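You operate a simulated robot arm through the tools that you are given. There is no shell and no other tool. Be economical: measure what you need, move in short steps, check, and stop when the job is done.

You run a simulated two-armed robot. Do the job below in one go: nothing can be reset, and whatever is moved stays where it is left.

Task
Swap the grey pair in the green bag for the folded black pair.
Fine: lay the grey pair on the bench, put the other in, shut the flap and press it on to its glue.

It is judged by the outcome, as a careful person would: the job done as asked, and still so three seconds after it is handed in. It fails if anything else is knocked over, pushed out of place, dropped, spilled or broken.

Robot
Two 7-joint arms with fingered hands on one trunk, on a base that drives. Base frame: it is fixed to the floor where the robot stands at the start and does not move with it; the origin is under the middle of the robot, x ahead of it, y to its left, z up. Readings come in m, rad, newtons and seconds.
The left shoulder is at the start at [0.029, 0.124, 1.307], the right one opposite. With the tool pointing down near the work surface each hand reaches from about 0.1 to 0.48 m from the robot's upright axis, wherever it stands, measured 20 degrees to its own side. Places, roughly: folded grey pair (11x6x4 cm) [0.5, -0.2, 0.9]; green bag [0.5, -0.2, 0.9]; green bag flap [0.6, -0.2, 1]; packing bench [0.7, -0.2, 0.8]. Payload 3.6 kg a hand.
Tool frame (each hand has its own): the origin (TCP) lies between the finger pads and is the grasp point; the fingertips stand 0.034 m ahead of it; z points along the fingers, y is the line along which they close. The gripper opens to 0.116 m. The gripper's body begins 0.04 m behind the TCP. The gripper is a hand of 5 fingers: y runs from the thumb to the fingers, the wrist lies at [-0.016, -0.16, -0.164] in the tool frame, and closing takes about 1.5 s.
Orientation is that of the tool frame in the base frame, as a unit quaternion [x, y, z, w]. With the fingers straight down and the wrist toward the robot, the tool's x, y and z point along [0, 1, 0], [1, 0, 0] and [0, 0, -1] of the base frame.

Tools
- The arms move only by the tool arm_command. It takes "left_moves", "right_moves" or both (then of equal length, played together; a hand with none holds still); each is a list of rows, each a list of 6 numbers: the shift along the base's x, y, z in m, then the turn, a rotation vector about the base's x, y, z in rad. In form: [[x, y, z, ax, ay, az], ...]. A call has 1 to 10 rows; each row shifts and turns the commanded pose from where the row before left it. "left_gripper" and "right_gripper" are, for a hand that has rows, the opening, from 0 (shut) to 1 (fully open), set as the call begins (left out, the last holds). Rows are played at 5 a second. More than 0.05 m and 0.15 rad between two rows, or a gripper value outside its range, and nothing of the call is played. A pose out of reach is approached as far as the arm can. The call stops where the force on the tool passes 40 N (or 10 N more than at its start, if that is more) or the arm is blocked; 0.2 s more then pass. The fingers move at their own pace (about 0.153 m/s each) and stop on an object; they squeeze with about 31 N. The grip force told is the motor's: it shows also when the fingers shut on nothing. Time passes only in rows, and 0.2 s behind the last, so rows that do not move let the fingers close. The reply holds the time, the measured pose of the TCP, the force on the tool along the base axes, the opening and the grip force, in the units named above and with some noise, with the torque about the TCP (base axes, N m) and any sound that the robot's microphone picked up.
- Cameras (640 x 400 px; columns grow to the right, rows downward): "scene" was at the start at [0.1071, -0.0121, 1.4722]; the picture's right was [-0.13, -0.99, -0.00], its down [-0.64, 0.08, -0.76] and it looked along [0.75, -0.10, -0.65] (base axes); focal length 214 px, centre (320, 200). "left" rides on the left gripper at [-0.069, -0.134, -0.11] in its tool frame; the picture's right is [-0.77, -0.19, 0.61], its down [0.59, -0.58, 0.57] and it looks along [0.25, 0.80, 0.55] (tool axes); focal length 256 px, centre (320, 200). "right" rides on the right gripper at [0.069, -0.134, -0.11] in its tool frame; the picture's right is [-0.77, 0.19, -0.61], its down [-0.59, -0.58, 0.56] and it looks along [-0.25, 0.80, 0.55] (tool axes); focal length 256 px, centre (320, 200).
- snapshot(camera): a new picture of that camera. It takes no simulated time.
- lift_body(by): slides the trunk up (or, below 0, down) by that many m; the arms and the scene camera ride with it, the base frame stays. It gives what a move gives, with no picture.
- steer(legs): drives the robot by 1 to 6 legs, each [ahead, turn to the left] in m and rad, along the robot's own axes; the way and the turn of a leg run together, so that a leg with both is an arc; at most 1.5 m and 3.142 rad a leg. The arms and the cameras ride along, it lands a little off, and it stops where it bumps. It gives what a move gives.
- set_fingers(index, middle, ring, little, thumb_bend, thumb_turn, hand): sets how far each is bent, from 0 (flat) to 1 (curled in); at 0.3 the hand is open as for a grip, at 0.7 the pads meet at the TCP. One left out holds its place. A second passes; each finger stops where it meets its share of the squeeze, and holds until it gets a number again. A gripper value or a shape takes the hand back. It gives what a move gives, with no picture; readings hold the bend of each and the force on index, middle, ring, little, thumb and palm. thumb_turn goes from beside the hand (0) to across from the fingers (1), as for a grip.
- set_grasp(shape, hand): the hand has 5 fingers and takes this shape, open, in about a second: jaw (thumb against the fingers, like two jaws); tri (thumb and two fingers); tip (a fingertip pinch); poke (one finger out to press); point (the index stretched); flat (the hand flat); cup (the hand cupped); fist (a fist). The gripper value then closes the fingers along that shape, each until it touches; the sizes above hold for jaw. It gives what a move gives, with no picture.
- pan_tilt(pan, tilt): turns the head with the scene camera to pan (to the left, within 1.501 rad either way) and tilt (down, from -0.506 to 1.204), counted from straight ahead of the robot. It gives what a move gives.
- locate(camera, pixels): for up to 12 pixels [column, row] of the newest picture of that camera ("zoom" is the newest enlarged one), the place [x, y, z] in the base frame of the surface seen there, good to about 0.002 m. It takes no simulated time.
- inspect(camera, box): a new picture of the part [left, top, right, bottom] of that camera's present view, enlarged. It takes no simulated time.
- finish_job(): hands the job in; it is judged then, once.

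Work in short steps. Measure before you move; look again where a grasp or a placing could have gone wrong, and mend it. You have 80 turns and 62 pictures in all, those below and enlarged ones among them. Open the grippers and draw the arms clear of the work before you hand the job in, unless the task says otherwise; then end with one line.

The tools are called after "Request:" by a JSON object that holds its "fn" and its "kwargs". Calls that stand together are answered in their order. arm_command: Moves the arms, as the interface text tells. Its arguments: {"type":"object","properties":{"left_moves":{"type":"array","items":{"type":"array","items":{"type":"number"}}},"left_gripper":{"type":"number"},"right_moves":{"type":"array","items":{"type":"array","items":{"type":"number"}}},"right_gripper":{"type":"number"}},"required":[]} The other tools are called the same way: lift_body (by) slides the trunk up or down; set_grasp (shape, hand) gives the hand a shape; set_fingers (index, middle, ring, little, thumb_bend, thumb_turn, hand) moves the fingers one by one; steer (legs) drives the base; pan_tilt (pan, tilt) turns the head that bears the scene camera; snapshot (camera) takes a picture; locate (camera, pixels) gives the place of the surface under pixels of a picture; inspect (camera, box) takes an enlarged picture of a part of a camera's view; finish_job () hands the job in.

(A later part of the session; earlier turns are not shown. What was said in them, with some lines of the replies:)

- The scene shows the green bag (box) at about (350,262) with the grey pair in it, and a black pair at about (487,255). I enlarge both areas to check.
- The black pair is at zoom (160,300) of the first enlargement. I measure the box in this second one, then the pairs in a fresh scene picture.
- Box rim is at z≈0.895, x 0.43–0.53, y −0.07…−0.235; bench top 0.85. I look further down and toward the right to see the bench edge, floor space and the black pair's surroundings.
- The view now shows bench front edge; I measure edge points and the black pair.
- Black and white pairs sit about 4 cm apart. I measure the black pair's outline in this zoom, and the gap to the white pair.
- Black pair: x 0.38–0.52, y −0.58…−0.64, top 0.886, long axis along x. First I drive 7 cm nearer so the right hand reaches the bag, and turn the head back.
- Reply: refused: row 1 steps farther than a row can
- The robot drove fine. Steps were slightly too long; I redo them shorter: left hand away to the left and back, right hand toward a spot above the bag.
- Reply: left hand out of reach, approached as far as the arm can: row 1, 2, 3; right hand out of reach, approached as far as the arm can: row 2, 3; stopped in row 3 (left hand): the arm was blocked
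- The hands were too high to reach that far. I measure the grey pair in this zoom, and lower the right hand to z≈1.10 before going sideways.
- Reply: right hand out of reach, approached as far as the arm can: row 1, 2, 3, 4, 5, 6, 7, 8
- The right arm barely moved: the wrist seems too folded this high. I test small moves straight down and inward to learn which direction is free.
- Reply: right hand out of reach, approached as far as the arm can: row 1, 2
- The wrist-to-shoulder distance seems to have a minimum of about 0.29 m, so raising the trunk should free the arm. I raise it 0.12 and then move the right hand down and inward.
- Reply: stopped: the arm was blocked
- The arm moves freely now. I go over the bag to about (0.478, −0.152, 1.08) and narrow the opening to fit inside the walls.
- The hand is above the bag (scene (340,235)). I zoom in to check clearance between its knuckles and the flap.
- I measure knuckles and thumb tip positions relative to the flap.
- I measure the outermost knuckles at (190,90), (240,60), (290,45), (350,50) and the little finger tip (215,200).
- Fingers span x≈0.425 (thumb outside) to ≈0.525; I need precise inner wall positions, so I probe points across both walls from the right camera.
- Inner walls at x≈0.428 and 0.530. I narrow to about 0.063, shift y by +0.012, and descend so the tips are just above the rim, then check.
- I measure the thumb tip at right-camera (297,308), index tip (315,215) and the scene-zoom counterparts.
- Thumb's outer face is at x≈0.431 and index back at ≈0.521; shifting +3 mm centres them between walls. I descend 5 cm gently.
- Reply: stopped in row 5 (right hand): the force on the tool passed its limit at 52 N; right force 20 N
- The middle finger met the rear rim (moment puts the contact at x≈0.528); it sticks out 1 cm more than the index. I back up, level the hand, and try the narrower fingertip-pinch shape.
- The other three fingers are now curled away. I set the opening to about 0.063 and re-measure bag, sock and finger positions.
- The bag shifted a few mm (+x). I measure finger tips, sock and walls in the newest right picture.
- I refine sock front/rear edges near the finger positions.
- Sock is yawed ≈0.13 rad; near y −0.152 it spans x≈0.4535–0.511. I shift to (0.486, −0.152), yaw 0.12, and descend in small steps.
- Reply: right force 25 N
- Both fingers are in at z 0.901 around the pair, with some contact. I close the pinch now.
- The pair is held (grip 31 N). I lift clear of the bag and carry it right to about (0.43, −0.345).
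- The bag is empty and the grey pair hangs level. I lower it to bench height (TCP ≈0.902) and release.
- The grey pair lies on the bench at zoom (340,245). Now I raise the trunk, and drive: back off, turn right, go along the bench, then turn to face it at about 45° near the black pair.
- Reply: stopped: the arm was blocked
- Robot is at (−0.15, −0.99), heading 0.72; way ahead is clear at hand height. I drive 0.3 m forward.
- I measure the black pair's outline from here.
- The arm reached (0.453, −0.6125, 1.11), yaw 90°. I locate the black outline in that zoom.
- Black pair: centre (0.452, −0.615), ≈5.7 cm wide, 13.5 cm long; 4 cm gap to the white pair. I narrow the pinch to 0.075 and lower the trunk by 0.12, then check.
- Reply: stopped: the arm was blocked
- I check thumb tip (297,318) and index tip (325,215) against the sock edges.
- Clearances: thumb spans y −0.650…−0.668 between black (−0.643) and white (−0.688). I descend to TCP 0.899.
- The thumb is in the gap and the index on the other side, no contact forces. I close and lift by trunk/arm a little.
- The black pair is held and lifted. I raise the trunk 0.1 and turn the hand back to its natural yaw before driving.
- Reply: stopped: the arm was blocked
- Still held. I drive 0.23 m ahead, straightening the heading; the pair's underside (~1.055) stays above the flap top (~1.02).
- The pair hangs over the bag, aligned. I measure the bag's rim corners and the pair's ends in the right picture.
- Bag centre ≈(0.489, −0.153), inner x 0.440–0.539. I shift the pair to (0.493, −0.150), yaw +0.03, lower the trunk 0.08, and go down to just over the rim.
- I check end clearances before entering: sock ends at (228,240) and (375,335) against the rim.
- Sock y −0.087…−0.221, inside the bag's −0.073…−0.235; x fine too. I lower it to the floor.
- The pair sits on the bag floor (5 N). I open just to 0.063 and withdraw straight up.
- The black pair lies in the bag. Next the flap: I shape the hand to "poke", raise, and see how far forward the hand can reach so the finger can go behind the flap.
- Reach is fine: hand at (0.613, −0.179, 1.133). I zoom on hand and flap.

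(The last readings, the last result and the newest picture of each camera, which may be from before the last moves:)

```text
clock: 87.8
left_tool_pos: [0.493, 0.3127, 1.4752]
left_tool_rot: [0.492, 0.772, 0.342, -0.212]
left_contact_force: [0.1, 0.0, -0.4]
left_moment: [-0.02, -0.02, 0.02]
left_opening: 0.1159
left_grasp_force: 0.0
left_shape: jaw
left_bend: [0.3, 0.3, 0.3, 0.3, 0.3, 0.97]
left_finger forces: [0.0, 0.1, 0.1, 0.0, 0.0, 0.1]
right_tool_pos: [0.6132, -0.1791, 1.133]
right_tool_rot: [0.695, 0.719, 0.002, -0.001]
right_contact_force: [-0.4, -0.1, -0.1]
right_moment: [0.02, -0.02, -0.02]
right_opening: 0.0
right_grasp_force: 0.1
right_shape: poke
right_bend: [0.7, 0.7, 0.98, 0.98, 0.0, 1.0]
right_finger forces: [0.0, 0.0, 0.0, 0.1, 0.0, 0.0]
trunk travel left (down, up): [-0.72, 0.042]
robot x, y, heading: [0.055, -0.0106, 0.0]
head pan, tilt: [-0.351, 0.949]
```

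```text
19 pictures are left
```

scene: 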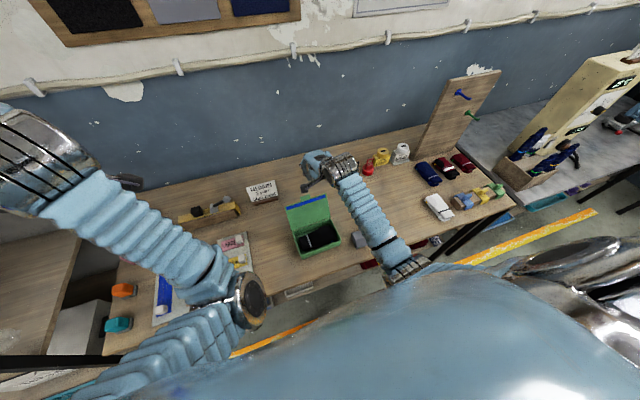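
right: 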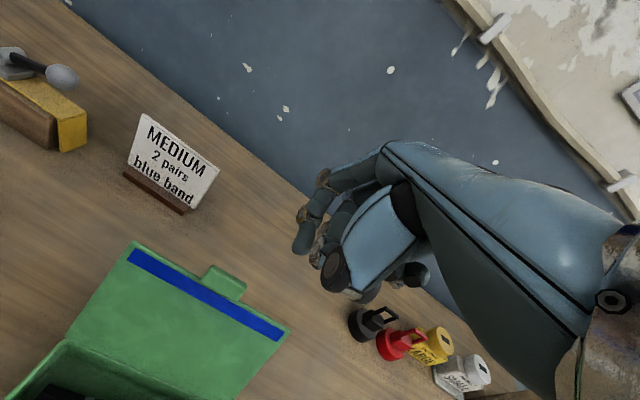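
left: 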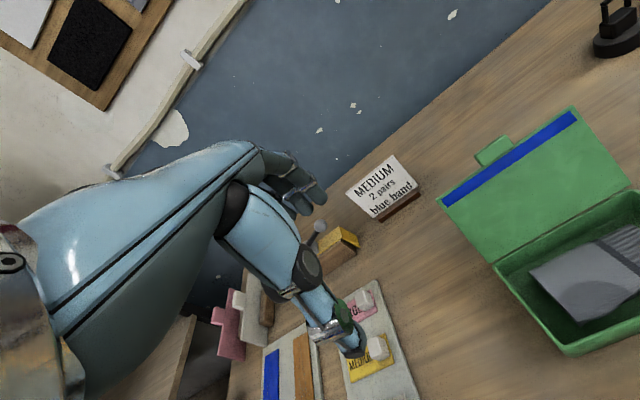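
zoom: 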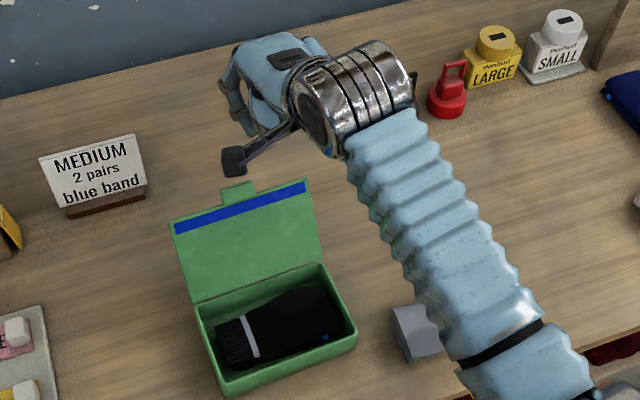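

I measure flap corners, tab, sign and stamps from the right picture.

Request:
{"fn": "locate", "kwargs": {"camera": "right", "pixels": [[138, 248], [285, 335], [225, 280], [190, 265], [130, 180], [183, 208], [205, 180], [350, 325], [380, 345], [304, 248], [365, 295], [70, 343]]}}

```text
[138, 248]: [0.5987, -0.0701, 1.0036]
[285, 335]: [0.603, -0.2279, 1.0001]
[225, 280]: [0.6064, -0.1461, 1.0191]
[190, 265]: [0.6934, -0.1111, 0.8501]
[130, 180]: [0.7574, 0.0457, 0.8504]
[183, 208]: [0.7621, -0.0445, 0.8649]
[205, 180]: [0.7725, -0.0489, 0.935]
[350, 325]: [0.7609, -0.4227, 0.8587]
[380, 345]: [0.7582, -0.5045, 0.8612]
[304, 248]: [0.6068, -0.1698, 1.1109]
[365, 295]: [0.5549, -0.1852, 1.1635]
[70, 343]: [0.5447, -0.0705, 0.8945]
```

Flap top at x≈0.60, z≈1.00 (tab 1.02); sign and stamps are well behind. I go to x 0.655 and lower behind the flap to TCP z≈0.985.

Request:
{"fn": "arm_command", "kwargs": {"right_moves": [[0.022, 0.008, 0, 0, 0, 0], [0.022, 0.008, 0, 0, 0, 0], [0, 0, -0.035, 0, 0, 0], [0, 0, -0.035, 0, 0, 0], [0, 0, -0.035, 0, 0, 0], [0, 0, -0.035, 0, 0, 0], [0, 0, 0, 0, 0, 0]]}}

Request:
{"fn": "inspect", "kwargs": {"camera": "scene", "box": [270, 140, 390, 260]}}

```text
clock: 89.4
left_tool_pos: [0.4926, 0.3122, 1.4735]
left_tool_rot: [0.492, 0.772, 0.342, -0.212]
left_contact_force: [0.2, -0.2, -0.2]
left_moment: [0.01, 0.01, 0.02]
left_opening: 0.1158
left_grasp_force: 0.0
left_shape: jaw
left_bend: [0.3, 0.3, 0.3, 0.3, 0.3, 0.97]
left_finger forces: [0.0, 0.1, 0.1, 0.0, 0.0, 0.0]
right_tool_pos: [0.6587, -0.1635, 0.9909]
right_tool_rot: [0.695, 0.719, 0.001, 0.0]
right_contact_force: [0.8, 0.2, 3.0]
right_moment: [-0.03, 0.19, 0.0]
right_opening: 0.0
right_grasp_force: 0.1
right_shape: poke
right_bend: [0.7, 0.7, 0.98, 0.98, 0.0, 1.0]
right_finger forces: [0.0, 0.1, 0.0, 0.1, 2.8, 0.0]
trunk travel left (down, up): [-0.72, 0.042]
robot x, y, heading: [0.0568, -0.0089, -0.003]
head pan, tilt: [-0.351, 0.949]
```

```text
3.33 times, centred on (330, 200) of scene
```

zoom: 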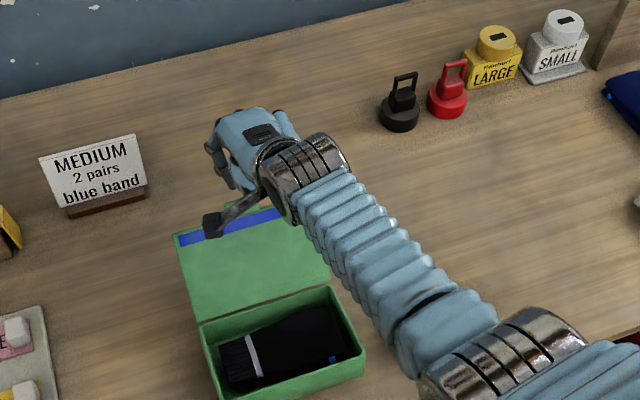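

The thumb touched the tab lightly. I raise 2 cm and turn the thumb to the side, out of the way.

Request:
{"fn": "arm_command", "kwargs": {"right_moves": [[0, 0, 0.02, 0, 0, 0], [0, 0, 0, 0, 0, 0]]}}

Request:
{"fn": "set_fingers", "kwargs": {"hand": "right", "thumb_turn": 0}}

Request:
{"fn": "arm_command", "kwargs": {"right_moves": [[-0.012, 0, -0.008, 0, 0, 0], [-0.012, 0, -0.006, 0, 0, 0], [-0.012, 0, -0.006, 0, 0, 0], [-0.012, 0, 0, 0, 0, 0], [0, 0, 0, 0, 0, 0]]}}

Request:
{"fn": "inspect", "kwargs": {"camera": "scene", "box": [270, 150, 390, 270]}}

```text
clock: 90.0
left_tool_pos: [0.4946, 0.3107, 1.4742]
left_tool_rot: [0.492, 0.772, 0.341, -0.212]
left_contact_force: [1.0, 0.3, 0.3]
left_moment: [-0.03, 0.01, -0.02]
left_opening: 0.1161
left_grasp_force: 0.1
left_shape: jaw
left_bend: [0.3, 0.3, 0.3, 0.3, 0.3, 0.97]
left_finger forces: [0.1, 0.0, 0.1, 0.0, 0.1, 0.0]
right_tool_pos: [0.6569, -0.1637, 1.0118]
right_tool_rot: [0.695, 0.719, 0.0, -0.001]
right_contact_force: [-0.5, -0.8, -1.3]
right_moment: [0.0, 0.04, -0.01]
right_opening: 0.0
right_grasp_force: 0.1
right_shape: poke
right_bend: [0.7, 0.7, 0.98, 0.98, 0.0, 1.0]
right_finger forces: [0.1, 0.0, 0.1, 0.1, 0.0, 0.0]
trunk travel left (down, up): [-0.72, 0.042]
robot x, y, heading: [0.0543, -0.0082, 0.003]
head pan, tilt: [-0.351, 0.949]
```

```text
clock: 91.0
left_tool_pos: [0.493, 0.3121, 1.4732]
left_tool_rot: [0.492, 0.772, 0.341, -0.211]
left_contact_force: [0.8, 0.3, 0.0]
left_moment: [0.02, 0.03, 0.0]
left_opening: 0.1156
left_grasp_force: 0.1
left_shape: jaw
left_bend: [0.3, 0.3, 0.3, 0.3, 0.3, 0.97]
left_finger forces: [0.1, 0.0, 0.1, 0.0, 0.0, 0.0]
right_tool_pos: [0.6572, -0.1625, 1.0114]
right_tool_rot: [0.694, 0.72, 0.001, 0.0]
right_contact_force: [1.3, 0.1, -0.2]
right_moment: [0.04, -0.04, 0.02]
right_opening: 0.0767
right_grasp_force: 0.1
right_shape: fingers
right_bend: [0.7, 0.7, 0.98, 0.98, 0.0, 0.0]
right_finger forces: [0.0, 0.0, 0.0, 0.1, 0.1, 0.1]
trunk travel left (down, up): [-0.72, 0.042]
robot x, y, heading: [0.055, -0.0074, 0.004]
head pan, tilt: [-0.351, 0.949]
```

```text
clock: 92.2
left_tool_pos: [0.4939, 0.3124, 1.4732]
left_tool_rot: [0.492, 0.773, 0.341, -0.213]
left_contact_force: [-0.6, 0.8, -1.0]
left_moment: [-0.03, 0.0, 0.02]
left_opening: 0.1162
left_grasp_force: 0.1
left_shape: jaw
left_bend: [0.3, 0.3, 0.3, 0.3, 0.3, 0.97]
left_finger forces: [0.0, 0.0, 0.0, 0.0, 0.0, 0.0]
right_tool_pos: [0.6089, -0.1642, 0.9923]
right_tool_rot: [0.695, 0.719, 0.002, 0.0]
right_contact_force: [0.1, -0.2, -0.4]
right_moment: [0.0, 0.0, -0.03]
right_opening: 0.0766
right_grasp_force: 0.1
right_shape: fingers
right_bend: [0.7, 0.7, 0.98, 0.98, 0.0, 0.0]
right_finger forces: [0.1, 0.1, 0.0, 0.0, 0.1, 0.0]
trunk travel left (down, up): [-0.72, 0.042]
robot x, y, heading: [0.0575, -0.0106, 0.0]
head pan, tilt: [-0.351, 0.949]
```

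```text
3.33 times, centred on (330, 210) of scene
```

zoom: 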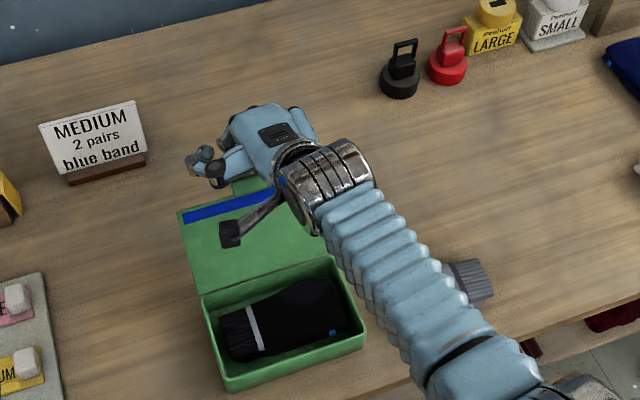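

The thumb points sideways and the finger is behind the flap. I pull toward the robot along the flap's arc past vertical.

Request:
{"fn": "arm_command", "kwargs": {"right_moves": [[-0.024, 0, 0, 0, 0, 0], [-0.025, 0, 0.003, 0, 0, 0], [-0.02, 0, 0, 0, 0, 0], [-0.018, 0, 0.001, 0, 0, 0], [-0.017, 0, -0.002, 0, 0, 0], [0, 0, 0, 0, 0, 0]]}}

Request:
{"fn": "snapshot", "kwargs": {"camera": "right"}}

Request:
{"fn": "inspect", "kwargs": {"camera": "scene", "box": [270, 150, 390, 270]}}

```text
clock: 93.6
left_tool_pos: [0.4935, 0.312, 1.4734]
left_tool_rot: [0.492, 0.772, 0.341, -0.212]
left_contact_force: [0.0, 0.3, 0.0]
left_moment: [-0.01, 0.01, 0.0]
left_opening: 0.1159
left_grasp_force: 0.0
left_shape: jaw
left_bend: [0.3, 0.3, 0.3, 0.3, 0.3, 0.97]
left_finger forces: [0.0, 0.0, 0.0, 0.1, 0.0, 0.0]
right_tool_pos: [0.5049, -0.1644, 0.993]
right_tool_rot: [0.695, 0.719, 0.001, 0.0]
right_contact_force: [-0.4, 0.2, 1.5]
right_moment: [0.0, -0.01, 0.02]
right_opening: 0.0769
right_grasp_force: 0.0
right_shape: fingers
right_bend: [0.7, 0.7, 0.98, 0.98, 0.0, 0.0]
right_finger forces: [0.0, 0.0, 0.1, 0.0, 0.1, 0.0]
trunk travel left (down, up): [-0.72, 0.042]
robot x, y, heading: [0.0572, -0.0105, -0.002]
head pan, tilt: [-0.351, 0.949]
```

```text
16 pictures are left
```

right: 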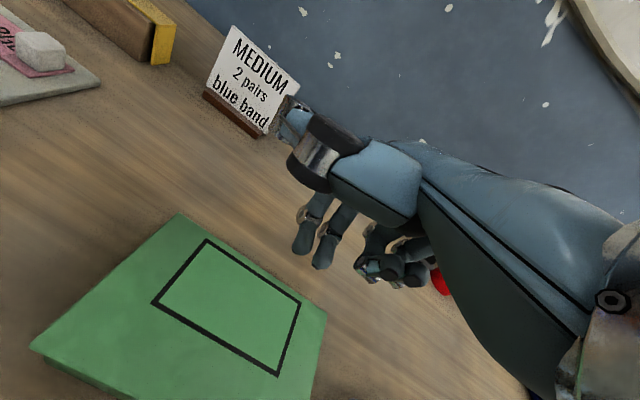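

```text
3.33 times, centred on (330, 210) of scene
```

zoom: 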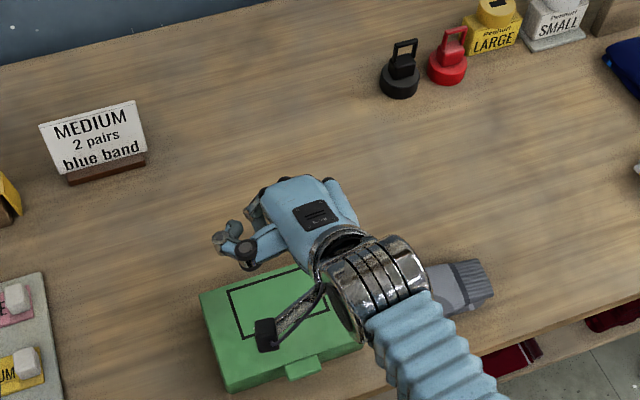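

The flap has fallen shut. I measure its front edge and height to press the glue strip there.

Request:
{"fn": "locate", "kwargs": {"camera": "zoom", "pixels": [[205, 310], [228, 378], [225, 388], [285, 362], [355, 345], [303, 370], [240, 350], [290, 270], [200, 295], [250, 372]]}}

Request:
{"fn": "locate", "kwargs": {"camera": "right", "pixels": [[32, 348], [178, 216], [325, 318], [80, 375], [110, 380], [303, 250], [320, 266]]}}

```text
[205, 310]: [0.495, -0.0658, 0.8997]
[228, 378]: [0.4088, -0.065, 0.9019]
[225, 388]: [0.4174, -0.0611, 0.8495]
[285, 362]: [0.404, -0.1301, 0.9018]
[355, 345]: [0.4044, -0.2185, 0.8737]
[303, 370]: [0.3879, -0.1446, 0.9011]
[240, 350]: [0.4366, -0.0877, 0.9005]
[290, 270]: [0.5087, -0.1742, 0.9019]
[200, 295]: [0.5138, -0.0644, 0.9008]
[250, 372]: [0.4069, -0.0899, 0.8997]
```

```text
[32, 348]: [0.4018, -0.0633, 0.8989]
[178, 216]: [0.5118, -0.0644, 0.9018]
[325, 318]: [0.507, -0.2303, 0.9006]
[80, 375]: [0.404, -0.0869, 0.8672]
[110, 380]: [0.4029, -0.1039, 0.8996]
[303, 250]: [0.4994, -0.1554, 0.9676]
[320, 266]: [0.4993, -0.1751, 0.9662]
```

The flap is shut flat (z≈0.901); front edge now at x≈0.404 (the bag slid ~3 cm toward me). I press with the fingertips over the front rim at x≈0.410, first at the middle.

Request:
{"fn": "arm_command", "kwargs": {"right_moves": [[-0.03, 0.005, 0, 0, 0, 0], [-0.03, 0.005, 0, 0, 0, 0], [-0.031, 0.004, 0, 0, 0, 0], [0, 0, -0.03, 0, 0, 0], [0, 0, -0.018, 0, 0, 0], [0, 0, -0.006, 0, 0, 0], [0, 0, -0.004, 0, 0, 0], [0, 0, -0.003, 0, 0, 0], [0, 0, 0, 0, 0, 0]]}}

Request:
{"fn": "snapshot", "kwargs": {"camera": "right"}}

```text
clock: 95.6
left_tool_pos: [0.4941, 0.3111, 1.4735]
left_tool_rot: [0.491, 0.773, 0.342, -0.212]
left_contact_force: [-0.2, -0.6, 0.0]
left_moment: [-0.01, -0.01, 0.0]
left_opening: 0.1159
left_grasp_force: 0.0
left_shape: jaw
left_bend: [0.3, 0.3, 0.3, 0.3, 0.3, 0.97]
left_finger forces: [0.0, 0.1, 0.0, 0.0, 0.0, 0.0]
right_tool_pos: [0.4147, -0.1508, 0.9351]
right_tool_rot: [0.694, 0.72, 0.003, 0.001]
right_contact_force: [2.6, -1.0, 7.1]
right_moment: [-0.06, -0.08, -0.02]
right_opening: 0.0763
right_grasp_force: 3.3
right_shape: fingers
right_bend: [0.7, 0.7, 0.98, 0.98, 0.0, 0.0]
right_finger forces: [5.3, 0.9, 0.0, 0.0, 0.0, 0.0]
trunk travel left (down, up): [-0.72, 0.042]
robot x, y, heading: [0.0576, -0.0075, 0.002]
head pan, tilt: [-0.351, 0.949]
```

```text
14 pictures are left
```

right: 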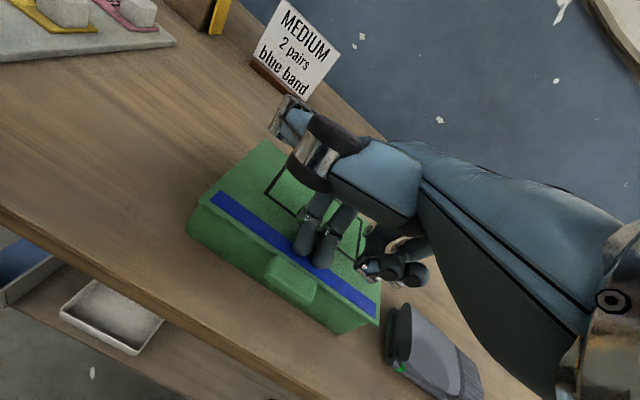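

A blue band now shows along the front of the closed flap at (290,255). I zoom to understand it.

Request:
{"fn": "inspect", "kwargs": {"camera": "right", "box": [170, 130, 410, 350]}}

Request:
{"fn": "locate", "kwargs": {"camera": "right", "pixels": [[218, 198], [240, 215], [265, 232], [340, 285], [370, 308], [285, 275], [205, 210], [355, 315], [262, 150], [300, 250], [330, 262], [225, 190]]}}

```text
1.82 times, centred on (290, 240) of right
```

zoom: 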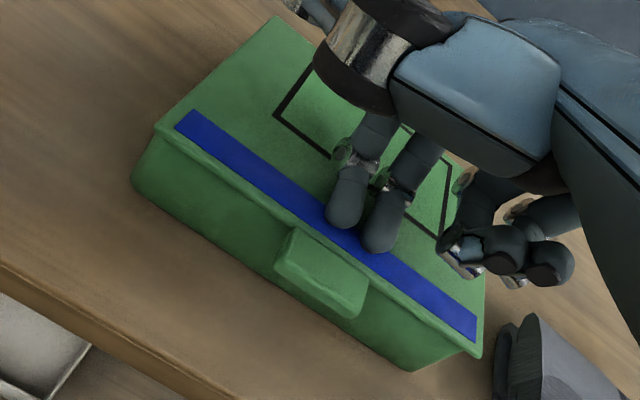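

```text
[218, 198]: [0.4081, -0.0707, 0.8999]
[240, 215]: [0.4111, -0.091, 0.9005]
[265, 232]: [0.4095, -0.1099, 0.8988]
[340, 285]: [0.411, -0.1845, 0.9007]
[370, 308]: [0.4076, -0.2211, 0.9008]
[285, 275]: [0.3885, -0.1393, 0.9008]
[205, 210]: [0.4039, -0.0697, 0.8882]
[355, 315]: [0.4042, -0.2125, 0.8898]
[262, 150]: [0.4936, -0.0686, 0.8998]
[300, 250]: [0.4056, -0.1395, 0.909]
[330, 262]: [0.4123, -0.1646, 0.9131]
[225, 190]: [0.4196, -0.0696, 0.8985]
```

The band appears on top at x≈0.408–0.42, exactly where I press, as if the seal took. I press firmer here, then left and right along it.

Request:
{"fn": "arm_command", "kwargs": {"right_moves": [[0, 0, -0.006, 0, 0, 0], [0, 0, -0.004, 0, 0, 0], [0, 0, 0, 0, 0, 0], [0, 0, 0, 0, 0, 0]]}}

Request:
{"fn": "arm_command", "kwargs": {"right_moves": [[0, 0, 0.03, 0, 0, 0], [0, 0.03, 0, 0, 0, 0], [0, 0.02, 0, 0, 0, 0], [0, 0, -0.02, 0, 0, 0], [0, 0, -0.006, 0, 0, 0], [0, 0, -0.006, 0, 0, 0], [0, 0, -0.003, 0, 0, 0], [0, 0, 0, 0, 0, 0]]}}

Request:
{"fn": "arm_command", "kwargs": {"right_moves": [[0, 0, 0.035, 0, 0, 0], [0, -0.035, 0, 0, 0, 0], [0, -0.035, 0, 0, 0, 0], [0, -0.03, 0, 0, 0, 0], [0, 0, -0.023, 0, 0, 0], [0, 0, -0.006, 0, 0, 0], [0, 0, -0.006, 0, 0, 0], [0, 0, 0, 0, 0, 0]]}}

```text
clock: 96.6
left_tool_pos: [0.4932, 0.3127, 1.4727]
left_tool_rot: [0.491, 0.773, 0.342, -0.212]
left_contact_force: [0.0, -0.8, 0.4]
left_moment: [-0.03, 0.02, -0.02]
left_opening: 0.116
left_grasp_force: 0.0
left_shape: jaw
left_bend: [0.3, 0.3, 0.3, 0.3, 0.3, 0.97]
left_finger forces: [0.1, 0.1, 0.0, 0.0, 0.0, 0.0]
right_tool_pos: [0.4159, -0.1494, 0.9284]
right_tool_rot: [0.695, 0.719, 0.008, 0.005]
right_contact_force: [6.2, 0.5, 35.4]
right_moment: [-0.08, -0.16, 0.03]
right_opening: 0.0741
right_grasp_force: 17.7
right_shape: fingers
right_bend: [0.72, 0.72, 0.98, 0.98, 0.0, 0.0]
right_finger forces: [19.3, 15.6, 0.0, 0.0, 0.0, 0.0]
trunk travel left (down, up): [-0.72, 0.042]
robot x, y, heading: [0.0553, -0.009, 0.0]
head pan, tilt: [-0.351, 0.949]
```

```text
clock: 98.0
left_tool_pos: [0.4899, 0.3135, 1.477]
left_tool_rot: [0.491, 0.772, 0.344, -0.211]
left_contact_force: [-0.4, 0.0, -0.6]
left_moment: [0.02, 0.0, -0.03]
left_opening: 0.1158
left_grasp_force: 0.2
left_shape: jaw
left_bend: [0.3, 0.3, 0.3, 0.3, 0.3, 0.97]
left_finger forces: [0.0, 0.0, 0.1, 0.0, 0.0, 0.0]
right_tool_pos: [0.4155, -0.1186, 0.928]
right_tool_rot: [0.689, 0.724, -0.002, 0.023]
right_contact_force: [-5.1, -0.8, 39.1]
right_moment: [0.07, -0.12, -0.02]
right_opening: 0.0731
right_grasp_force: 23.4
right_shape: fingers
right_bend: [0.73, 0.73, 0.98, 0.98, 0.0, 0.0]
right_finger forces: [24.6, 21.6, 0.0, 0.0, 0.0, 0.1]
trunk travel left (down, up): [-0.72, 0.042]
robot x, y, heading: [0.0539, -0.007, 0.002]
head pan, tilt: [-0.351, 0.949]
stopped in row 6 (right hand): the force on the tool passed its limit at 48 N (the readings are from after the stop); the commanded pose is now the measured one
```

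```text
clock: 99.8
left_tool_pos: [0.4918, 0.3137, 1.4758]
left_tool_rot: [0.49, 0.772, 0.344, -0.213]
left_contact_force: [1.0, 0.6, 0.1]
left_moment: [0.01, -0.01, -0.02]
left_opening: 0.1159
left_grasp_force: 0.1
left_shape: jaw
left_bend: [0.3, 0.3, 0.3, 0.3, 0.3, 0.97]
left_finger forces: [0.0, 0.0, 0.0, 0.0, 0.1, 0.1]
right_tool_pos: [0.416, -0.2202, 0.9281]
right_tool_rot: [0.689, 0.725, -0.003, 0.022]
right_contact_force: [6.3, -3.9, 35.4]
right_moment: [-0.15, -0.16, -0.01]
right_opening: 0.0739
right_grasp_force: 17.9
right_shape: fingers
right_bend: [0.72, 0.72, 0.98, 0.98, 0.0, 0.0]
right_finger forces: [20.3, 15.5, 0.1, 0.0, 0.0, 0.0]
trunk travel left (down, up): [-0.72, 0.042]
robot x, y, heading: [0.0552, -0.0067, 0.003]
head pan, tilt: [-0.351, 0.949]
```

All three spots pressed with 35–40 N. I lift straight off, move clear to the right/back, and look.

Request:
{"fn": "arm_command", "kwargs": {"right_moves": [[0, 0, 0.03, 0, 0, 0], [0, 0, 0.04, 0, 0, 0], [0, 0, 0.04, 0, 0, 0], [0, -0.02, 0.04, 0, 0, 0], [-0.02, -0.04, 0, 0, 0, 0], [-0.02, -0.04, 0, 0, 0, 0], [-0.02, -0.04, 0, 0, 0, 0], [0, 0, 0, 0, 0, 0]]}}

Request:
{"fn": "set_grasp", "kwargs": {"hand": "right", "shape": "jaw"}}

Request:
{"fn": "inspect", "kwargs": {"camera": "scene", "box": [240, 130, 420, 290]}}

Request:
{"fn": "snapshot", "kwargs": {"camera": "right"}}

```text
clock: 101.6
left_tool_pos: [0.4945, 0.3137, 1.4738]
left_tool_rot: [0.49, 0.772, 0.343, -0.213]
left_contact_force: [0.4, 0.3, 0.5]
left_moment: [-0.02, -0.02, 0.02]
left_opening: 0.116
left_grasp_force: 0.1
left_shape: jaw
left_bend: [0.3, 0.3, 0.3, 0.3, 0.3, 0.97]
left_finger forces: [0.0, 0.1, 0.0, 0.0, 0.0, 0.1]
right_tool_pos: [0.3563, -0.3606, 1.0695]
right_tool_rot: [0.689, 0.724, -0.01, 0.016]
right_contact_force: [0.4, -0.2, -0.4]
right_moment: [0.0, 0.0, -0.02]
right_opening: 0.0768
right_grasp_force: 0.0
right_shape: fingers
right_bend: [0.7, 0.7, 0.98, 0.98, 0.0, 0.0]
right_finger forces: [0.0, 0.0, 0.0, 0.0, 0.0, 0.1]
trunk travel left (down, up): [-0.72, 0.042]
robot x, y, heading: [0.0545, -0.0087, -0.002]
head pan, tilt: [-0.351, 0.949]
```

```text
clock: 102.5
left_tool_pos: [0.4944, 0.313, 1.4756]
left_tool_rot: [0.49, 0.772, 0.344, -0.213]
left_contact_force: [-1.6, 0.2, -0.4]
left_moment: [0.0, -0.01, 0.0]
left_opening: 0.1158
left_grasp_force: 0.0
left_shape: jaw
left_bend: [0.3, 0.3, 0.3, 0.3, 0.3, 0.97]
left_finger forces: [0.0, 0.1, 0.1, 0.1, 0.1, 0.0]
right_tool_pos: [0.3569, -0.3607, 1.0694]
right_tool_rot: [0.69, 0.724, -0.009, 0.016]
right_contact_force: [0.1, 1.0, 0.3]
right_moment: [-0.04, -0.01, 0.01]
right_opening: 0.1157
right_grasp_force: 0.0
right_shape: jaw
right_bend: [0.3, 0.3, 0.3, 0.3, 0.3, 0.97]
right_finger forces: [0.0, 0.1, 0.0, 0.0, 0.0, 0.1]
trunk travel left (down, up): [-0.72, 0.042]
robot x, y, heading: [0.0547, -0.0072, 0.0]
head pan, tilt: [-0.351, 0.949]
```

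```text
2.50 times, centred on (330, 210) of scene
```

zoom: 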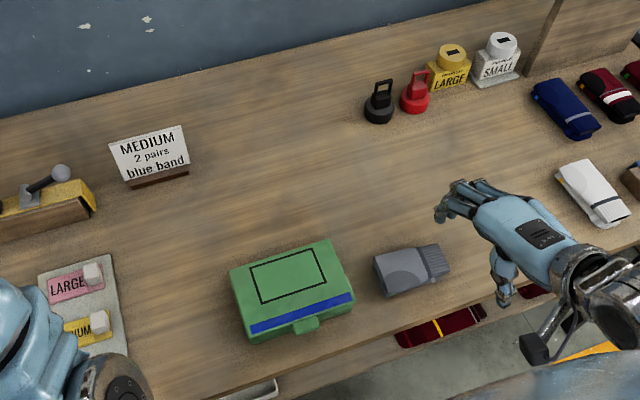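

```text
11 pictures are left
```

right: 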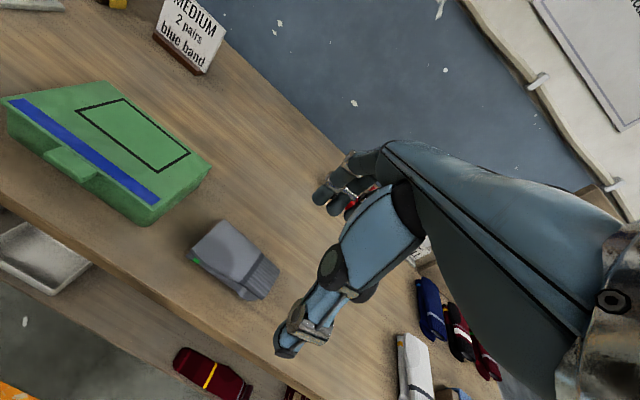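

The bag is shut flat with its band, the grey pair lies on the bench, and everything else stands as before. I back off to draw the arms clear.

Request:
{"fn": "steer", "kwargs": {"legs": [[-0.2, 0]]}}

Request:
{"fn": "snapshot", "kwargs": {"camera": "scene"}}

```text
clock: 104.1
left_tool_pos: [0.291, 0.3131, 1.474]
left_tool_rot: [0.489, 0.773, 0.343, -0.213]
left_contact_force: [-0.4, -0.8, 0.3]
left_moment: [0.02, 0.03, -0.02]
left_opening: 0.1159
left_grasp_force: 0.0
left_shape: jaw
left_bend: [0.3, 0.3, 0.3, 0.3, 0.3, 0.97]
left_finger forces: [0.0, 0.0, 0.0, 0.0, 0.0, 0.0]
right_tool_pos: [0.1571, -0.3598, 1.07]
right_tool_rot: [0.689, 0.725, -0.008, 0.016]
right_contact_force: [0.1, 0.4, 0.0]
right_moment: [0.01, 0.02, 0.0]
right_opening: 0.1159
right_grasp_force: 0.1
right_shape: jaw
right_bend: [0.3, 0.3, 0.3, 0.3, 0.3, 0.97]
right_finger forces: [0.0, 0.0, 0.0, 0.0, 0.2, 0.0]
trunk travel left (down, up): [-0.72, 0.042]
robot x, y, heading: [-0.1468, -0.0093, 0.002]
head pan, tilt: [-0.351, 0.949]
```

```text
10 pictures are left
```

scene: 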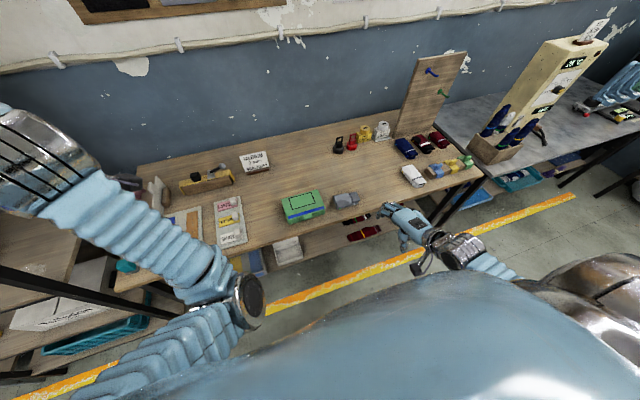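

All is in place and the arms are clear; I hand the job in.

Request:
{"fn": "finish_job", "kwargs": {}}

```text
The job is handed in.
```

The black pair is in the green bag, the flap is shut and pressed on to its glue, and the grey pair lies on the bench. The bag slid about 3 cm toward the front of the bench while I closed the flap.
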